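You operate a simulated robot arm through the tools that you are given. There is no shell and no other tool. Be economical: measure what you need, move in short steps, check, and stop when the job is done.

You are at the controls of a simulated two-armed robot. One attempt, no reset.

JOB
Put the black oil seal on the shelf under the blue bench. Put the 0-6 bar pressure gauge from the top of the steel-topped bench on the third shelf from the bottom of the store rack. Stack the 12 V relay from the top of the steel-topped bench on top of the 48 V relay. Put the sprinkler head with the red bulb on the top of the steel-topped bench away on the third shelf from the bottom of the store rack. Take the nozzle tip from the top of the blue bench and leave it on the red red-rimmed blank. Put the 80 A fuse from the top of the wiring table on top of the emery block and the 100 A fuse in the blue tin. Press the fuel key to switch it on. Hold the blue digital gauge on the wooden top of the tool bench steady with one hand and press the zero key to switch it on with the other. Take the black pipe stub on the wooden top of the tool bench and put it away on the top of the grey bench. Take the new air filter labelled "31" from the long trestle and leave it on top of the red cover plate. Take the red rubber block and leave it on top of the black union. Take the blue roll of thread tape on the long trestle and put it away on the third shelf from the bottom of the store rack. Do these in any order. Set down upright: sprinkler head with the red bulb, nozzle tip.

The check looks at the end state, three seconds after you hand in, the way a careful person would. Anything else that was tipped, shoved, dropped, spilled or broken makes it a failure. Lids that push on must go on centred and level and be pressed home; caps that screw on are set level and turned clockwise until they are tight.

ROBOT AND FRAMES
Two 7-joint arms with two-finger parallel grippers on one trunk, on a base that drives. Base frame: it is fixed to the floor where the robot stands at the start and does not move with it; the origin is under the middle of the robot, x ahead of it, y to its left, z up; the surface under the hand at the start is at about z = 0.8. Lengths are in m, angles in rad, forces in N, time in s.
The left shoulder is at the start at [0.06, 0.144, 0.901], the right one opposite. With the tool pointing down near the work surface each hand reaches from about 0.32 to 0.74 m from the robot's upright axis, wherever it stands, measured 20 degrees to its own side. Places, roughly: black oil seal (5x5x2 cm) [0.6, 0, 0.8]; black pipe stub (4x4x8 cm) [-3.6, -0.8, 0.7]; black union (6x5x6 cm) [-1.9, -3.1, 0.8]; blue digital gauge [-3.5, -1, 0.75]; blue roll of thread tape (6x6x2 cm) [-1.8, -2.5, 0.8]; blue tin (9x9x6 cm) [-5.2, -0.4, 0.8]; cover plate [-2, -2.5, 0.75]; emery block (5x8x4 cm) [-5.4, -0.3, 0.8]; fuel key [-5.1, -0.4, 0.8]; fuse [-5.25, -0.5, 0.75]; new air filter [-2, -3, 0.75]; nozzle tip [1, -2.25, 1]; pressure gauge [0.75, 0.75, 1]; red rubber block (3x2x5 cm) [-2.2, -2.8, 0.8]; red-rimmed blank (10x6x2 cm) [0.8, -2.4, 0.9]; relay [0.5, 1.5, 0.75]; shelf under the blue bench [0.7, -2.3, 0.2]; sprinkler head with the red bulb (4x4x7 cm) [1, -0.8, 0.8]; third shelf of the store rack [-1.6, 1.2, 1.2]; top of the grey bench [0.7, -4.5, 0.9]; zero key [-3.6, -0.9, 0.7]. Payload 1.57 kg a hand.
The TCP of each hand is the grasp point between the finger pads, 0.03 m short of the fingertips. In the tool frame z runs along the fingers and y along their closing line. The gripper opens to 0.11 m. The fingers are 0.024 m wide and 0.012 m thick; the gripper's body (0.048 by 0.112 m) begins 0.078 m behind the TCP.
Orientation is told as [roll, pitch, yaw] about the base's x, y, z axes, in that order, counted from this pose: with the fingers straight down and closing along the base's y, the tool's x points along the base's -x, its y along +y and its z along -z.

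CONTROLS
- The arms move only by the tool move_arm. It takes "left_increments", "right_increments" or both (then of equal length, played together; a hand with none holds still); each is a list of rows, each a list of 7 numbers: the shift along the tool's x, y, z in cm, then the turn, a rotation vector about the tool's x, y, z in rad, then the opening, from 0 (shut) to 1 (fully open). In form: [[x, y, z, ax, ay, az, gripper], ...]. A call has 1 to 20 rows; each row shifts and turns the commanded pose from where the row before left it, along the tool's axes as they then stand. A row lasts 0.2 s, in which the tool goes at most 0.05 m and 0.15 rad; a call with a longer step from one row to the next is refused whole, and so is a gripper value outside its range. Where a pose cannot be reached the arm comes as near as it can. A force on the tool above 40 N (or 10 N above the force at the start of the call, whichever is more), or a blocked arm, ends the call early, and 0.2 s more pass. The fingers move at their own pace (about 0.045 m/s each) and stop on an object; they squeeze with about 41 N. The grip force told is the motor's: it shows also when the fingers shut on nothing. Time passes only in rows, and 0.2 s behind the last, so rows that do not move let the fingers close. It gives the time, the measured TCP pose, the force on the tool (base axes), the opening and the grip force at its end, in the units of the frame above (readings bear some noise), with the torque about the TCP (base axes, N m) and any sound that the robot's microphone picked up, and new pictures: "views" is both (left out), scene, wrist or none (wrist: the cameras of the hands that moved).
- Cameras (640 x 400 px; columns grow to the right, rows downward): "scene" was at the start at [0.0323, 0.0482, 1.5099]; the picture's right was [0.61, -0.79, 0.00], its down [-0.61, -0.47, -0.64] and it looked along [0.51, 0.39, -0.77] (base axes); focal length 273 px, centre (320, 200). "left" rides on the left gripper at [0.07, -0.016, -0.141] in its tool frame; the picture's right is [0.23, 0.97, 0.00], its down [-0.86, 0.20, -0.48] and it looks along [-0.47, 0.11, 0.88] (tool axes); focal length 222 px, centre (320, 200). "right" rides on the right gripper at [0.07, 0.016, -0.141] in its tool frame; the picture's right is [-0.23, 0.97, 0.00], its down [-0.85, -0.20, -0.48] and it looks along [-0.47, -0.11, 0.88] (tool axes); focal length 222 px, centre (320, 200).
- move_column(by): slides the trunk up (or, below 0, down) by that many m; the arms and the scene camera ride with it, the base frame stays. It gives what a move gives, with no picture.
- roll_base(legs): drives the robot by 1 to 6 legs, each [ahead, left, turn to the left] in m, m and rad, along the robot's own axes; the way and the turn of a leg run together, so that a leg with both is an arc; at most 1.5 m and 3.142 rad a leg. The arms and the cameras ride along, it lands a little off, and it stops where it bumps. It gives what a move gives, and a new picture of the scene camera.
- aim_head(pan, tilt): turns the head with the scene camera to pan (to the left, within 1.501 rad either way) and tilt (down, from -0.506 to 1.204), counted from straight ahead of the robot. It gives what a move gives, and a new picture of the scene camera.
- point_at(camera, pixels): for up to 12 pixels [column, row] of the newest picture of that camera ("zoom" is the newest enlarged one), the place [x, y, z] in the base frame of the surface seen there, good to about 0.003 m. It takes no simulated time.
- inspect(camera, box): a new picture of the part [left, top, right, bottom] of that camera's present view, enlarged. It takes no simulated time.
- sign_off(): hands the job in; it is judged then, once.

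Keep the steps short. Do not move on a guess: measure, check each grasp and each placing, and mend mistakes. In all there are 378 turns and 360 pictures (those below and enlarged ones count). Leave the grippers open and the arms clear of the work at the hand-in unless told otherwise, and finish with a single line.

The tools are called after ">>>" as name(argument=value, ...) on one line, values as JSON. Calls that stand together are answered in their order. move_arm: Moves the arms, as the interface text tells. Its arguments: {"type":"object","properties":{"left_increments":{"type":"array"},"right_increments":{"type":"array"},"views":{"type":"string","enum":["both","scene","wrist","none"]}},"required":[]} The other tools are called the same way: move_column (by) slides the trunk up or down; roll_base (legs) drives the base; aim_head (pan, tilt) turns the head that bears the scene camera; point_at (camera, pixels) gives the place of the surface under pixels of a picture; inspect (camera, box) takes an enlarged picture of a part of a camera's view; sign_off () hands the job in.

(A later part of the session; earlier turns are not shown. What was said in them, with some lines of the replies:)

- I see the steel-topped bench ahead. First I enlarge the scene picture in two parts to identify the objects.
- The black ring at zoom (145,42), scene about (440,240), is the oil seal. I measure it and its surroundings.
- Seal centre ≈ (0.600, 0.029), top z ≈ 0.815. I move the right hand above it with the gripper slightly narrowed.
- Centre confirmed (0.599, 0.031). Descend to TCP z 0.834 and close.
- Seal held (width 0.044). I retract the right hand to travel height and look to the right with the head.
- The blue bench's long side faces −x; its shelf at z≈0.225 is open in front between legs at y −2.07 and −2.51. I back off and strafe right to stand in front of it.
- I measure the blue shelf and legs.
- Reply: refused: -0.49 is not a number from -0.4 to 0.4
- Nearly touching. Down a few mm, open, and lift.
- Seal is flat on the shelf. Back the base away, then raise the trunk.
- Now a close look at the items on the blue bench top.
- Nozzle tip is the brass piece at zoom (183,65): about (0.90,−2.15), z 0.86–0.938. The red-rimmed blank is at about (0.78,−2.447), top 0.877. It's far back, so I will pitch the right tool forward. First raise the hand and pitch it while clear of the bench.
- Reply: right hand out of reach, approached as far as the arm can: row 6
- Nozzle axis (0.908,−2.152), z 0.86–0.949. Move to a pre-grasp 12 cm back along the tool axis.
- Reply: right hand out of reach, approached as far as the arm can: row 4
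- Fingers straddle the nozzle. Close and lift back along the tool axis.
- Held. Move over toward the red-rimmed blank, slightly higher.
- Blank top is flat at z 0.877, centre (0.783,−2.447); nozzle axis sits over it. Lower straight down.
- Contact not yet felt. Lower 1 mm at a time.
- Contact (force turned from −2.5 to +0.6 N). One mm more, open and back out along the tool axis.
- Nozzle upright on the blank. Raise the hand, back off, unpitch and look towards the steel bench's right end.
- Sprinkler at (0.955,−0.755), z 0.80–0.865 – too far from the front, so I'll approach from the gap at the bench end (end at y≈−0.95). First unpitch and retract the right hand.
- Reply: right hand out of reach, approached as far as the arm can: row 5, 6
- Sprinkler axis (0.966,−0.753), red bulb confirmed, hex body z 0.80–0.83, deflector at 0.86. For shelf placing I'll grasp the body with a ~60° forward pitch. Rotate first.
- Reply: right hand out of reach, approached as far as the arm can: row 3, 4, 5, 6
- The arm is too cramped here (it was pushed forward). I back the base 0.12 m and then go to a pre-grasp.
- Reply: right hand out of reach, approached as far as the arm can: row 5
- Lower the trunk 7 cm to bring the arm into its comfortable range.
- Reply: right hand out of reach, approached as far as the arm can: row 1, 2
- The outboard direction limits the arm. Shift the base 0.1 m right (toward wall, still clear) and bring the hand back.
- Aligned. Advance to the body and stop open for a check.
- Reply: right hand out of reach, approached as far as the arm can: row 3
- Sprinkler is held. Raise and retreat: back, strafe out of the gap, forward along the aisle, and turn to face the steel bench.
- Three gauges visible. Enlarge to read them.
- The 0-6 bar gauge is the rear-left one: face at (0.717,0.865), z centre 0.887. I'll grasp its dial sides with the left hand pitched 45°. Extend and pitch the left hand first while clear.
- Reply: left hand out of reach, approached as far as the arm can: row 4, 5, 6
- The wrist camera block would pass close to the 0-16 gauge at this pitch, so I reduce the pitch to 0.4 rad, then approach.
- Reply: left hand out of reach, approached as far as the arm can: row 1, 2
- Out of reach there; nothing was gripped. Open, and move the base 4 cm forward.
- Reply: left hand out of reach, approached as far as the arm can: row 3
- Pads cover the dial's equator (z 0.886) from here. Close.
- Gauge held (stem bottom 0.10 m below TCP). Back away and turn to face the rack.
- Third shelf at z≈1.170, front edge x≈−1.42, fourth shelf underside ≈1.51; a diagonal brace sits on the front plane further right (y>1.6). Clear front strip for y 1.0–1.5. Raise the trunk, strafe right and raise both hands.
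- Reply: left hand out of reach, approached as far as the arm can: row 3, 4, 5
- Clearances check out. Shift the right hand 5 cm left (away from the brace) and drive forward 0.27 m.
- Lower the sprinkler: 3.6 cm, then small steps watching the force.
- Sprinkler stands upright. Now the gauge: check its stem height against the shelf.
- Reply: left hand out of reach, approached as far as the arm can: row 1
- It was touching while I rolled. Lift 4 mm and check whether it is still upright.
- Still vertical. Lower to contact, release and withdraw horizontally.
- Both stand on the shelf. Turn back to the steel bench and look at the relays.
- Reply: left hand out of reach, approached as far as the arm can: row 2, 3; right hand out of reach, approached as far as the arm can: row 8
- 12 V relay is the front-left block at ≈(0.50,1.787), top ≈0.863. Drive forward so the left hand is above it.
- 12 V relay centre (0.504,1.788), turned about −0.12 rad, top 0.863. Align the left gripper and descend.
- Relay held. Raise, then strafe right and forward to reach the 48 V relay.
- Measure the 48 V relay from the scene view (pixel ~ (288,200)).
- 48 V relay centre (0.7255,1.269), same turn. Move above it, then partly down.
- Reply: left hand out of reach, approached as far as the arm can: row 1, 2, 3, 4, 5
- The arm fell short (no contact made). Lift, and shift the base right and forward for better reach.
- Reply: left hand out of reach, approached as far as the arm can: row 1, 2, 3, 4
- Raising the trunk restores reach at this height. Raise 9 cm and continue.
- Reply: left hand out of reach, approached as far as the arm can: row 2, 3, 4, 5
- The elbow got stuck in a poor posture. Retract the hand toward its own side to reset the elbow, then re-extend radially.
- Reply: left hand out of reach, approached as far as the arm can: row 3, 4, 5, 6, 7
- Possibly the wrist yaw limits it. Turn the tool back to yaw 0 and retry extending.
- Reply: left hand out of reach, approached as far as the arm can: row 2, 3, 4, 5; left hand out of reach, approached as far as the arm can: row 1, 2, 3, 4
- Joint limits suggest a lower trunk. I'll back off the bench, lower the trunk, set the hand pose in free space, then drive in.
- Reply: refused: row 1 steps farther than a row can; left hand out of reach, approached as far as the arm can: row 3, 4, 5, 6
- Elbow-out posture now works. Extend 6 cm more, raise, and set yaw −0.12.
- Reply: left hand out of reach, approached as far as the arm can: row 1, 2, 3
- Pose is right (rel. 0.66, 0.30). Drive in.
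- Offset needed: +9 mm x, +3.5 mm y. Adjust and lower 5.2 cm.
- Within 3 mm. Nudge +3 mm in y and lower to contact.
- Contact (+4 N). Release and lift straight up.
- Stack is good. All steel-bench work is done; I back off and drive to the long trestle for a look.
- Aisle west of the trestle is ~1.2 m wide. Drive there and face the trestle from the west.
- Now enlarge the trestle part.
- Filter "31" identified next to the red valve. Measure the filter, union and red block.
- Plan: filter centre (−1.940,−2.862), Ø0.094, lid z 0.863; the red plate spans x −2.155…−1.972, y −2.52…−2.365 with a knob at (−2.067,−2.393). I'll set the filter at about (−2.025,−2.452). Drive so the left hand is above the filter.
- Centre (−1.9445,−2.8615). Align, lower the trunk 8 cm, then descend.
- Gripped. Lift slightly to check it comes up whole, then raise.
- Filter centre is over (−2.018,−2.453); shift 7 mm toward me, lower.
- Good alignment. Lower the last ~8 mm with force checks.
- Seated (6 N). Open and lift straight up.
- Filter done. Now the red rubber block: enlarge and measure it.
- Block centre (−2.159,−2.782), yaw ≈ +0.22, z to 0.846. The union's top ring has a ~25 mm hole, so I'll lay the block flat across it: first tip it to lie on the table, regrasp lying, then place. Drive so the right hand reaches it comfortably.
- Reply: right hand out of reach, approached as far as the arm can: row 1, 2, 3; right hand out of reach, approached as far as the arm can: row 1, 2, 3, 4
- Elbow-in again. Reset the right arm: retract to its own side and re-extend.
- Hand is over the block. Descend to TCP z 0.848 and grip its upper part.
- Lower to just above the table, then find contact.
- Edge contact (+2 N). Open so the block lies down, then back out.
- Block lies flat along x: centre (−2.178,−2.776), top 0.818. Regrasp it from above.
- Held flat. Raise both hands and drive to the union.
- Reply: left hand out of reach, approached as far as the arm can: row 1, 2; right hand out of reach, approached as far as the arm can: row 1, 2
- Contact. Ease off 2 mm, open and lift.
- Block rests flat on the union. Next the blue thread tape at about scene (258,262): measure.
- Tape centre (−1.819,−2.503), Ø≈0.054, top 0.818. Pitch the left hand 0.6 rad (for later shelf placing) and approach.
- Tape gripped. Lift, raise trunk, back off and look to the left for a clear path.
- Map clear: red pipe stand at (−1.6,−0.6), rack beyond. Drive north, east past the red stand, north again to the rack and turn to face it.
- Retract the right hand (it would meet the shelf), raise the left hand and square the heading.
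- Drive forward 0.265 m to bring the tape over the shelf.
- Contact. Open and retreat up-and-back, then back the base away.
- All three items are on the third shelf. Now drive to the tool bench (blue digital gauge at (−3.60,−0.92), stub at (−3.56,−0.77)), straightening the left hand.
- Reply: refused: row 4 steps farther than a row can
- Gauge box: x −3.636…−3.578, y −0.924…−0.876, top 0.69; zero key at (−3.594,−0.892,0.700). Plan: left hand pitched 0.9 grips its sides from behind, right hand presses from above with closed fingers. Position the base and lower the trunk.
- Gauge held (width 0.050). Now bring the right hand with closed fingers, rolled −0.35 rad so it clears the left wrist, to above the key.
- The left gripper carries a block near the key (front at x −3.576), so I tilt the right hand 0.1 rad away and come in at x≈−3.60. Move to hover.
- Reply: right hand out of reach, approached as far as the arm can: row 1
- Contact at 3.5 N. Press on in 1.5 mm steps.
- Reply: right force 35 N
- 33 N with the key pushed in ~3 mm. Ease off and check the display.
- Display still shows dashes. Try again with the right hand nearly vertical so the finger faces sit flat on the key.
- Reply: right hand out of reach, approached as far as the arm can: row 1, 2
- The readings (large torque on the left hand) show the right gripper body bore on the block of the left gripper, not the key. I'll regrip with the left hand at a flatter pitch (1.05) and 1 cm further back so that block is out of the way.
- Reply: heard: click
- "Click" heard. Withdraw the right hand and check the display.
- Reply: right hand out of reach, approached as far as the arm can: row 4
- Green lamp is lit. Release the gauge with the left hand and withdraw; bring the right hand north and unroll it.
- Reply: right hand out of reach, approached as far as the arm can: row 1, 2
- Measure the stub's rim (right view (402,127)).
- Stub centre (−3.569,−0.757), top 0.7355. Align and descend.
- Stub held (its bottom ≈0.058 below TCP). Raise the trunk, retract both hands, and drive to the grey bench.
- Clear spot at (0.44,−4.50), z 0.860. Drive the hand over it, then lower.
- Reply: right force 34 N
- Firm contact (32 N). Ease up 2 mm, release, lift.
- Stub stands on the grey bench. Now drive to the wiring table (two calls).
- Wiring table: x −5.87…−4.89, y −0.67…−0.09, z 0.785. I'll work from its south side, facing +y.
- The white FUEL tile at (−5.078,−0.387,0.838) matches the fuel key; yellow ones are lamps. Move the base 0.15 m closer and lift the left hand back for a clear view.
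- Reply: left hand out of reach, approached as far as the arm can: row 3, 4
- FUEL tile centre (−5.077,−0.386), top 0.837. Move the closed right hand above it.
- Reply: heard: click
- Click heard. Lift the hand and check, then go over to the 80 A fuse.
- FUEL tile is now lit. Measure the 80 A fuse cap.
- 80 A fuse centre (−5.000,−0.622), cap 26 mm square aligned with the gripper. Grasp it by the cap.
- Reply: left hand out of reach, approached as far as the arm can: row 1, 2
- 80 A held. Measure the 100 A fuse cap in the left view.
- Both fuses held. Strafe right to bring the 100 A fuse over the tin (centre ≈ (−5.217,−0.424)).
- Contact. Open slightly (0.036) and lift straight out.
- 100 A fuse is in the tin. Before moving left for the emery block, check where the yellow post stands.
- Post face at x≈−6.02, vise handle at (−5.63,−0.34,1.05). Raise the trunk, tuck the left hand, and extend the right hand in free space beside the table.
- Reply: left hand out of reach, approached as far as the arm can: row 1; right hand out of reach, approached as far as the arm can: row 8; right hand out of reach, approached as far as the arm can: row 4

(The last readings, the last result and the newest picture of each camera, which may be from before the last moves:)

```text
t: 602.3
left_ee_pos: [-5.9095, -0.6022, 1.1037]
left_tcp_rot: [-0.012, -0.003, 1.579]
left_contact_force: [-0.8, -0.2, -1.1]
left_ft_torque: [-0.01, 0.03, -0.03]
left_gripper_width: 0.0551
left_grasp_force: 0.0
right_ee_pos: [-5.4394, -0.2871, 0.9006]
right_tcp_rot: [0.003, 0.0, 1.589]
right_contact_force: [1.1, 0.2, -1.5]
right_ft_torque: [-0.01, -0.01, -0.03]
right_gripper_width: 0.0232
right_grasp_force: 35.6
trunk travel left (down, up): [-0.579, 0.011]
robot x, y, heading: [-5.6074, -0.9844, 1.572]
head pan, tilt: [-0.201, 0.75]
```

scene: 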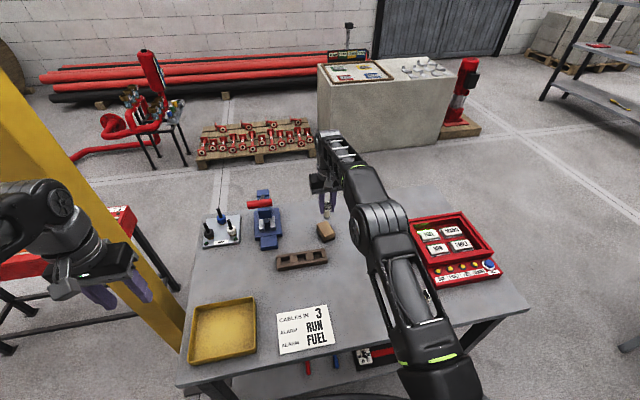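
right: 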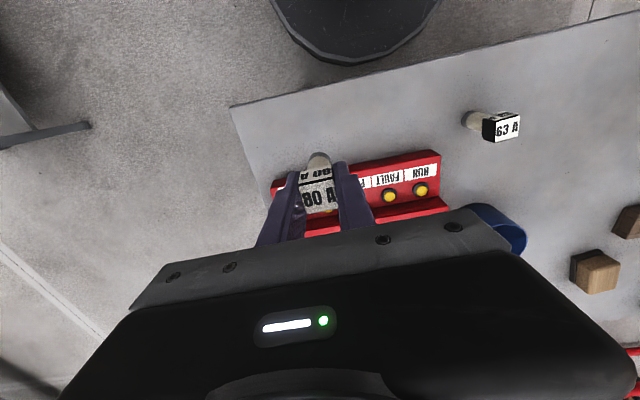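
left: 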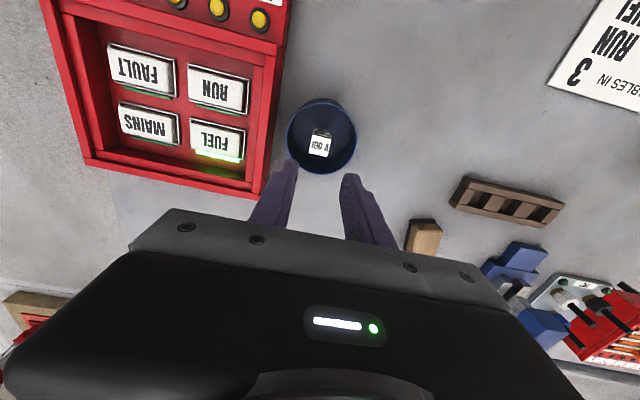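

>>> move_arm(right_increments=[[0, 0, 0.12, 0, 0, 0, 0.1], [0, 0, 0.12, 0, 0, 0, 0.1], [0, 0, 0, 0, 0, 0, 0.1]], views="none")

```text
t: 603.1
left_ee_pos: [-5.9104, -0.6023, 1.1031]
left_tcp_rot: [-0.011, -0.004, 1.58]
left_contact_force: [0.0, 1.0, 0.6]
left_ft_torque: [-0.01, 0.01, 0.02]
left_gripper_width: 0.0548
left_grasp_force: 0.0
right_ee_pos: [-5.4388, -0.2874, 0.8994]
right_tcp_rot: [0.004, 0.0, 1.59]
right_contact_force: [-1.5, 0.0, 0.0]
right_ft_torque: [0.0, 0.0, 0.04]
right_gripper_width: 0.0233
right_grasp_force: 35.5
trunk travel left (down, up): [-0.579, 0.011]
robot x, y, heading: [-5.6055, -0.9823, 1.578]
head pan, tilt: [-0.201, 0.75]
```

>>> move_arm(right_increments=[[0, 0, 0.12, 0, 0, 0, 0.1], [0, 0, 0.12, 0, 0, 0, 0.1], [0, 0, 0, 0, 0, 0, 0.1]], views="none")

```text
t: 603.9
left_ee_pos: [-5.9101, -0.6011, 1.1036]
left_tcp_rot: [-0.013, -0.005, 1.579]
left_contact_force: [0.4, 0.6, -0.8]
left_ft_torque: [-0.01, 0.03, 0.02]
left_gripper_width: 0.0551
left_grasp_force: 0.0
right_ee_pos: [-5.4402, -0.288, 0.8965]
right_tcp_rot: [0.005, -0.001, 1.59]
right_contact_force: [1.2, 0.2, 3.4]
right_ft_torque: [0.02, -0.05, -0.01]
right_gripper_width: 0.0233
right_grasp_force: 35.5
trunk travel left (down, up): [-0.579, 0.011]
robot x, y, heading: [-5.6048, -0.9846, 1.577]
head pan, tilt: [-0.201, 0.75]
```

Contact (+3.4 N). Open gently and lift.

>>> move_arm(right_increments=[[0, 0, 0, 0, 0, 0, 0.25], [0, 0, 0, 0, 0, 0, 0.4], [0, 0, 0, 0, 0, 0, 0.5], [0, 0, 0, 0, 0, 0, 0.5], [0, 0, -2, 0, 0, 0, 0.5], [0, 0, -4, 0, 0, 0, 0.5], [1, 0, -4, 0, 0, 0, 0.5], [2, 0, -2, 0, 0, 0, 0.5]], views="scene")

>>> inspect(camera="scene", box=[290, 160, 390, 250])

```text
t: 605.7
left_ee_pos: [-5.91, -0.6031, 1.1042]
left_tcp_rot: [-0.014, -0.005, 1.579]
left_contact_force: [-1.1, 0.0, -0.7]
left_ft_torque: [0.02, 0.04, -0.01]
left_gripper_width: 0.0549
left_grasp_force: 0.1
right_ee_pos: [-5.4378, -0.3181, 1.0055]
right_tcp_rot: [0.004, 0.0, 1.59]
right_contact_force: [0.8, 0.8, -0.2]
right_ft_torque: [0.02, -0.01, 0.04]
right_gripper_width: 0.0553
right_grasp_force: 0.0
right hand out of reach, approached as far as the arm can: row 7
trunk travel left (down, up): [-0.579, 0.011]
robot x, y, heading: [-5.6023, -0.9845, 1.576]
head pan, tilt: [-0.201, 0.75]
```

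scene: 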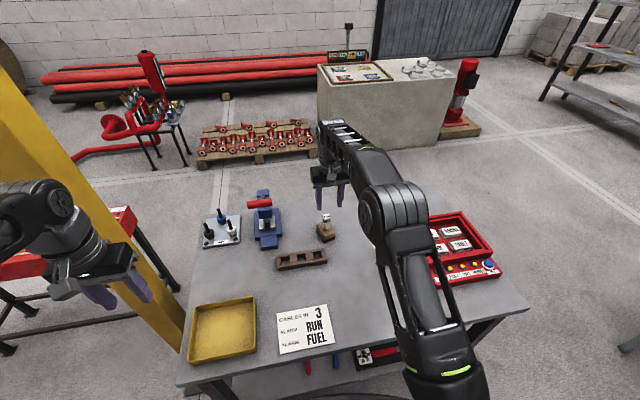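

```text
4.44 times, centred on (340, 205) of scene
```

zoom: 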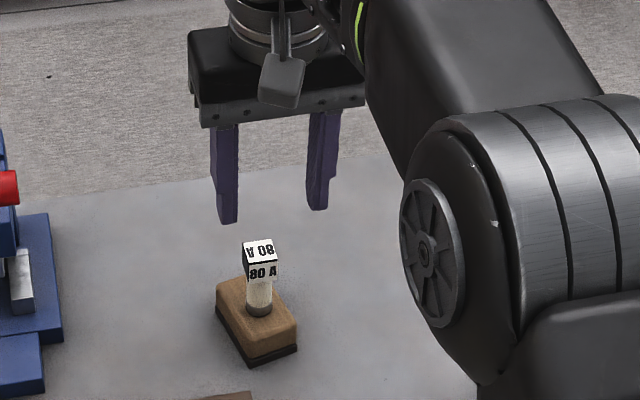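

80 A fuse stands on the emery block. Open both grippers fully and back away from the table.

>>> roll_base(legs=[[-0.4, 0, 0]])

>>> move_arm(left_increments=[[0, 0, 0, 0, 0, 0, 1], [0, 0, 0, 0, 0, 0, 1], [0, 0, 0, 0, 0, 0, 1], [0, 0, 0, 0, 0, 0, 1]], right_increments=[[0, 0, 0, 0, 0, 0, 1], [0, 0, 0, 0, 0, 0, 1], [0, 0, 0, 0, 0, 0, 1], [0, 0, 0, 0, 0, 0, 1]], views="none")

>>> inspect(camera="scene", box=[200, 100, 520, 300])

```text
t: 608.2
left_ee_pos: [-5.9083, -1.0021, 1.1035]
left_tcp_rot: [-0.011, -0.005, 1.583]
left_contact_force: [0.0, -0.4, 0.2]
left_ft_torque: [0.03, 0.0, 0.0]
left_gripper_width: 0.0551
left_grasp_force: 0.0
right_ee_pos: [-5.438, -0.7137, 1.0051]
right_tcp_rot: [0.002, -0.003, 1.596]
right_contact_force: [0.8, 0.7, -0.3]
right_ft_torque: [0.02, -0.01, 0.0]
right_gripper_width: 0.0553
right_grasp_force: 0.0
trunk travel left (down, up): [-0.579, 0.011]
robot x, y, heading: [-5.6033, -1.3761, 1.578]
head pan, tilt: [-0.201, 0.75]
```

scene: 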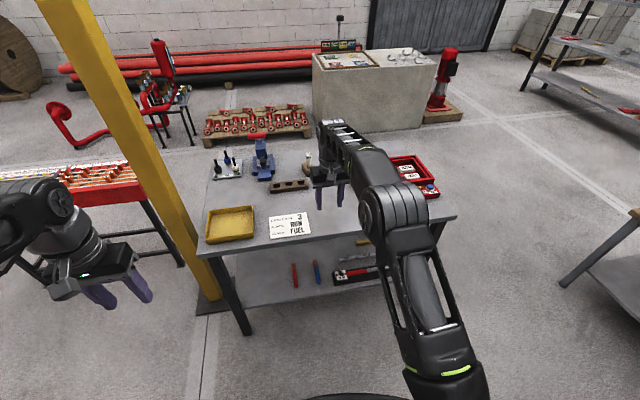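

```text
t: 609.2
left_ee_pos: [-5.9095, -1.0008, 1.1038]
left_tcp_rot: [-0.012, -0.003, 1.582]
left_contact_force: [0.4, -0.6, 0.2]
left_ft_torque: [-0.01, -0.01, -0.01]
left_gripper_width: 0.11
left_grasp_force: 0.0
right_ee_pos: [-5.4376, -0.7139, 1.0046]
right_tcp_rot: [0.003, 0.0, 1.597]
right_contact_force: [-0.1, 0.2, 0.3]
right_ft_torque: [0.05, -0.01, -0.01]
right_gripper_width: 0.1099
right_grasp_force: 0.0
trunk travel left (down, up): [-0.579, 0.011]
robot x, y, heading: [-5.6029, -1.3781, 1.579]
head pan, tilt: [-0.201, 0.75]
```

```text
2.00 times, centred on (360, 200) of scene
```

zoom: 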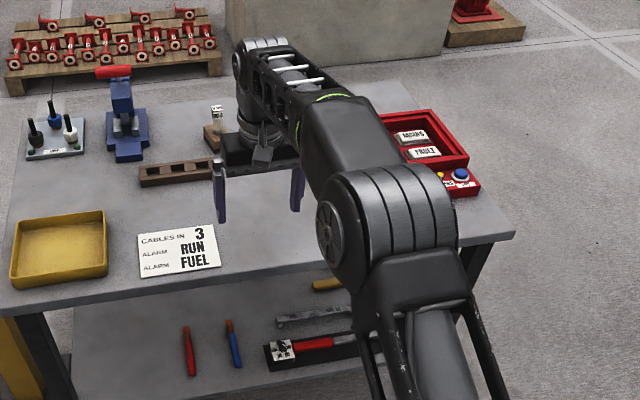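

All tasks are complete, grippers are open and the arms are clear; hand in.

>>> sign_off()

```text
The job is handed in.
```

All the listed placements were made and both keys clicked and lit; I handed the job in with the grippers open and the arms clear, and the result of the check is not known yet.
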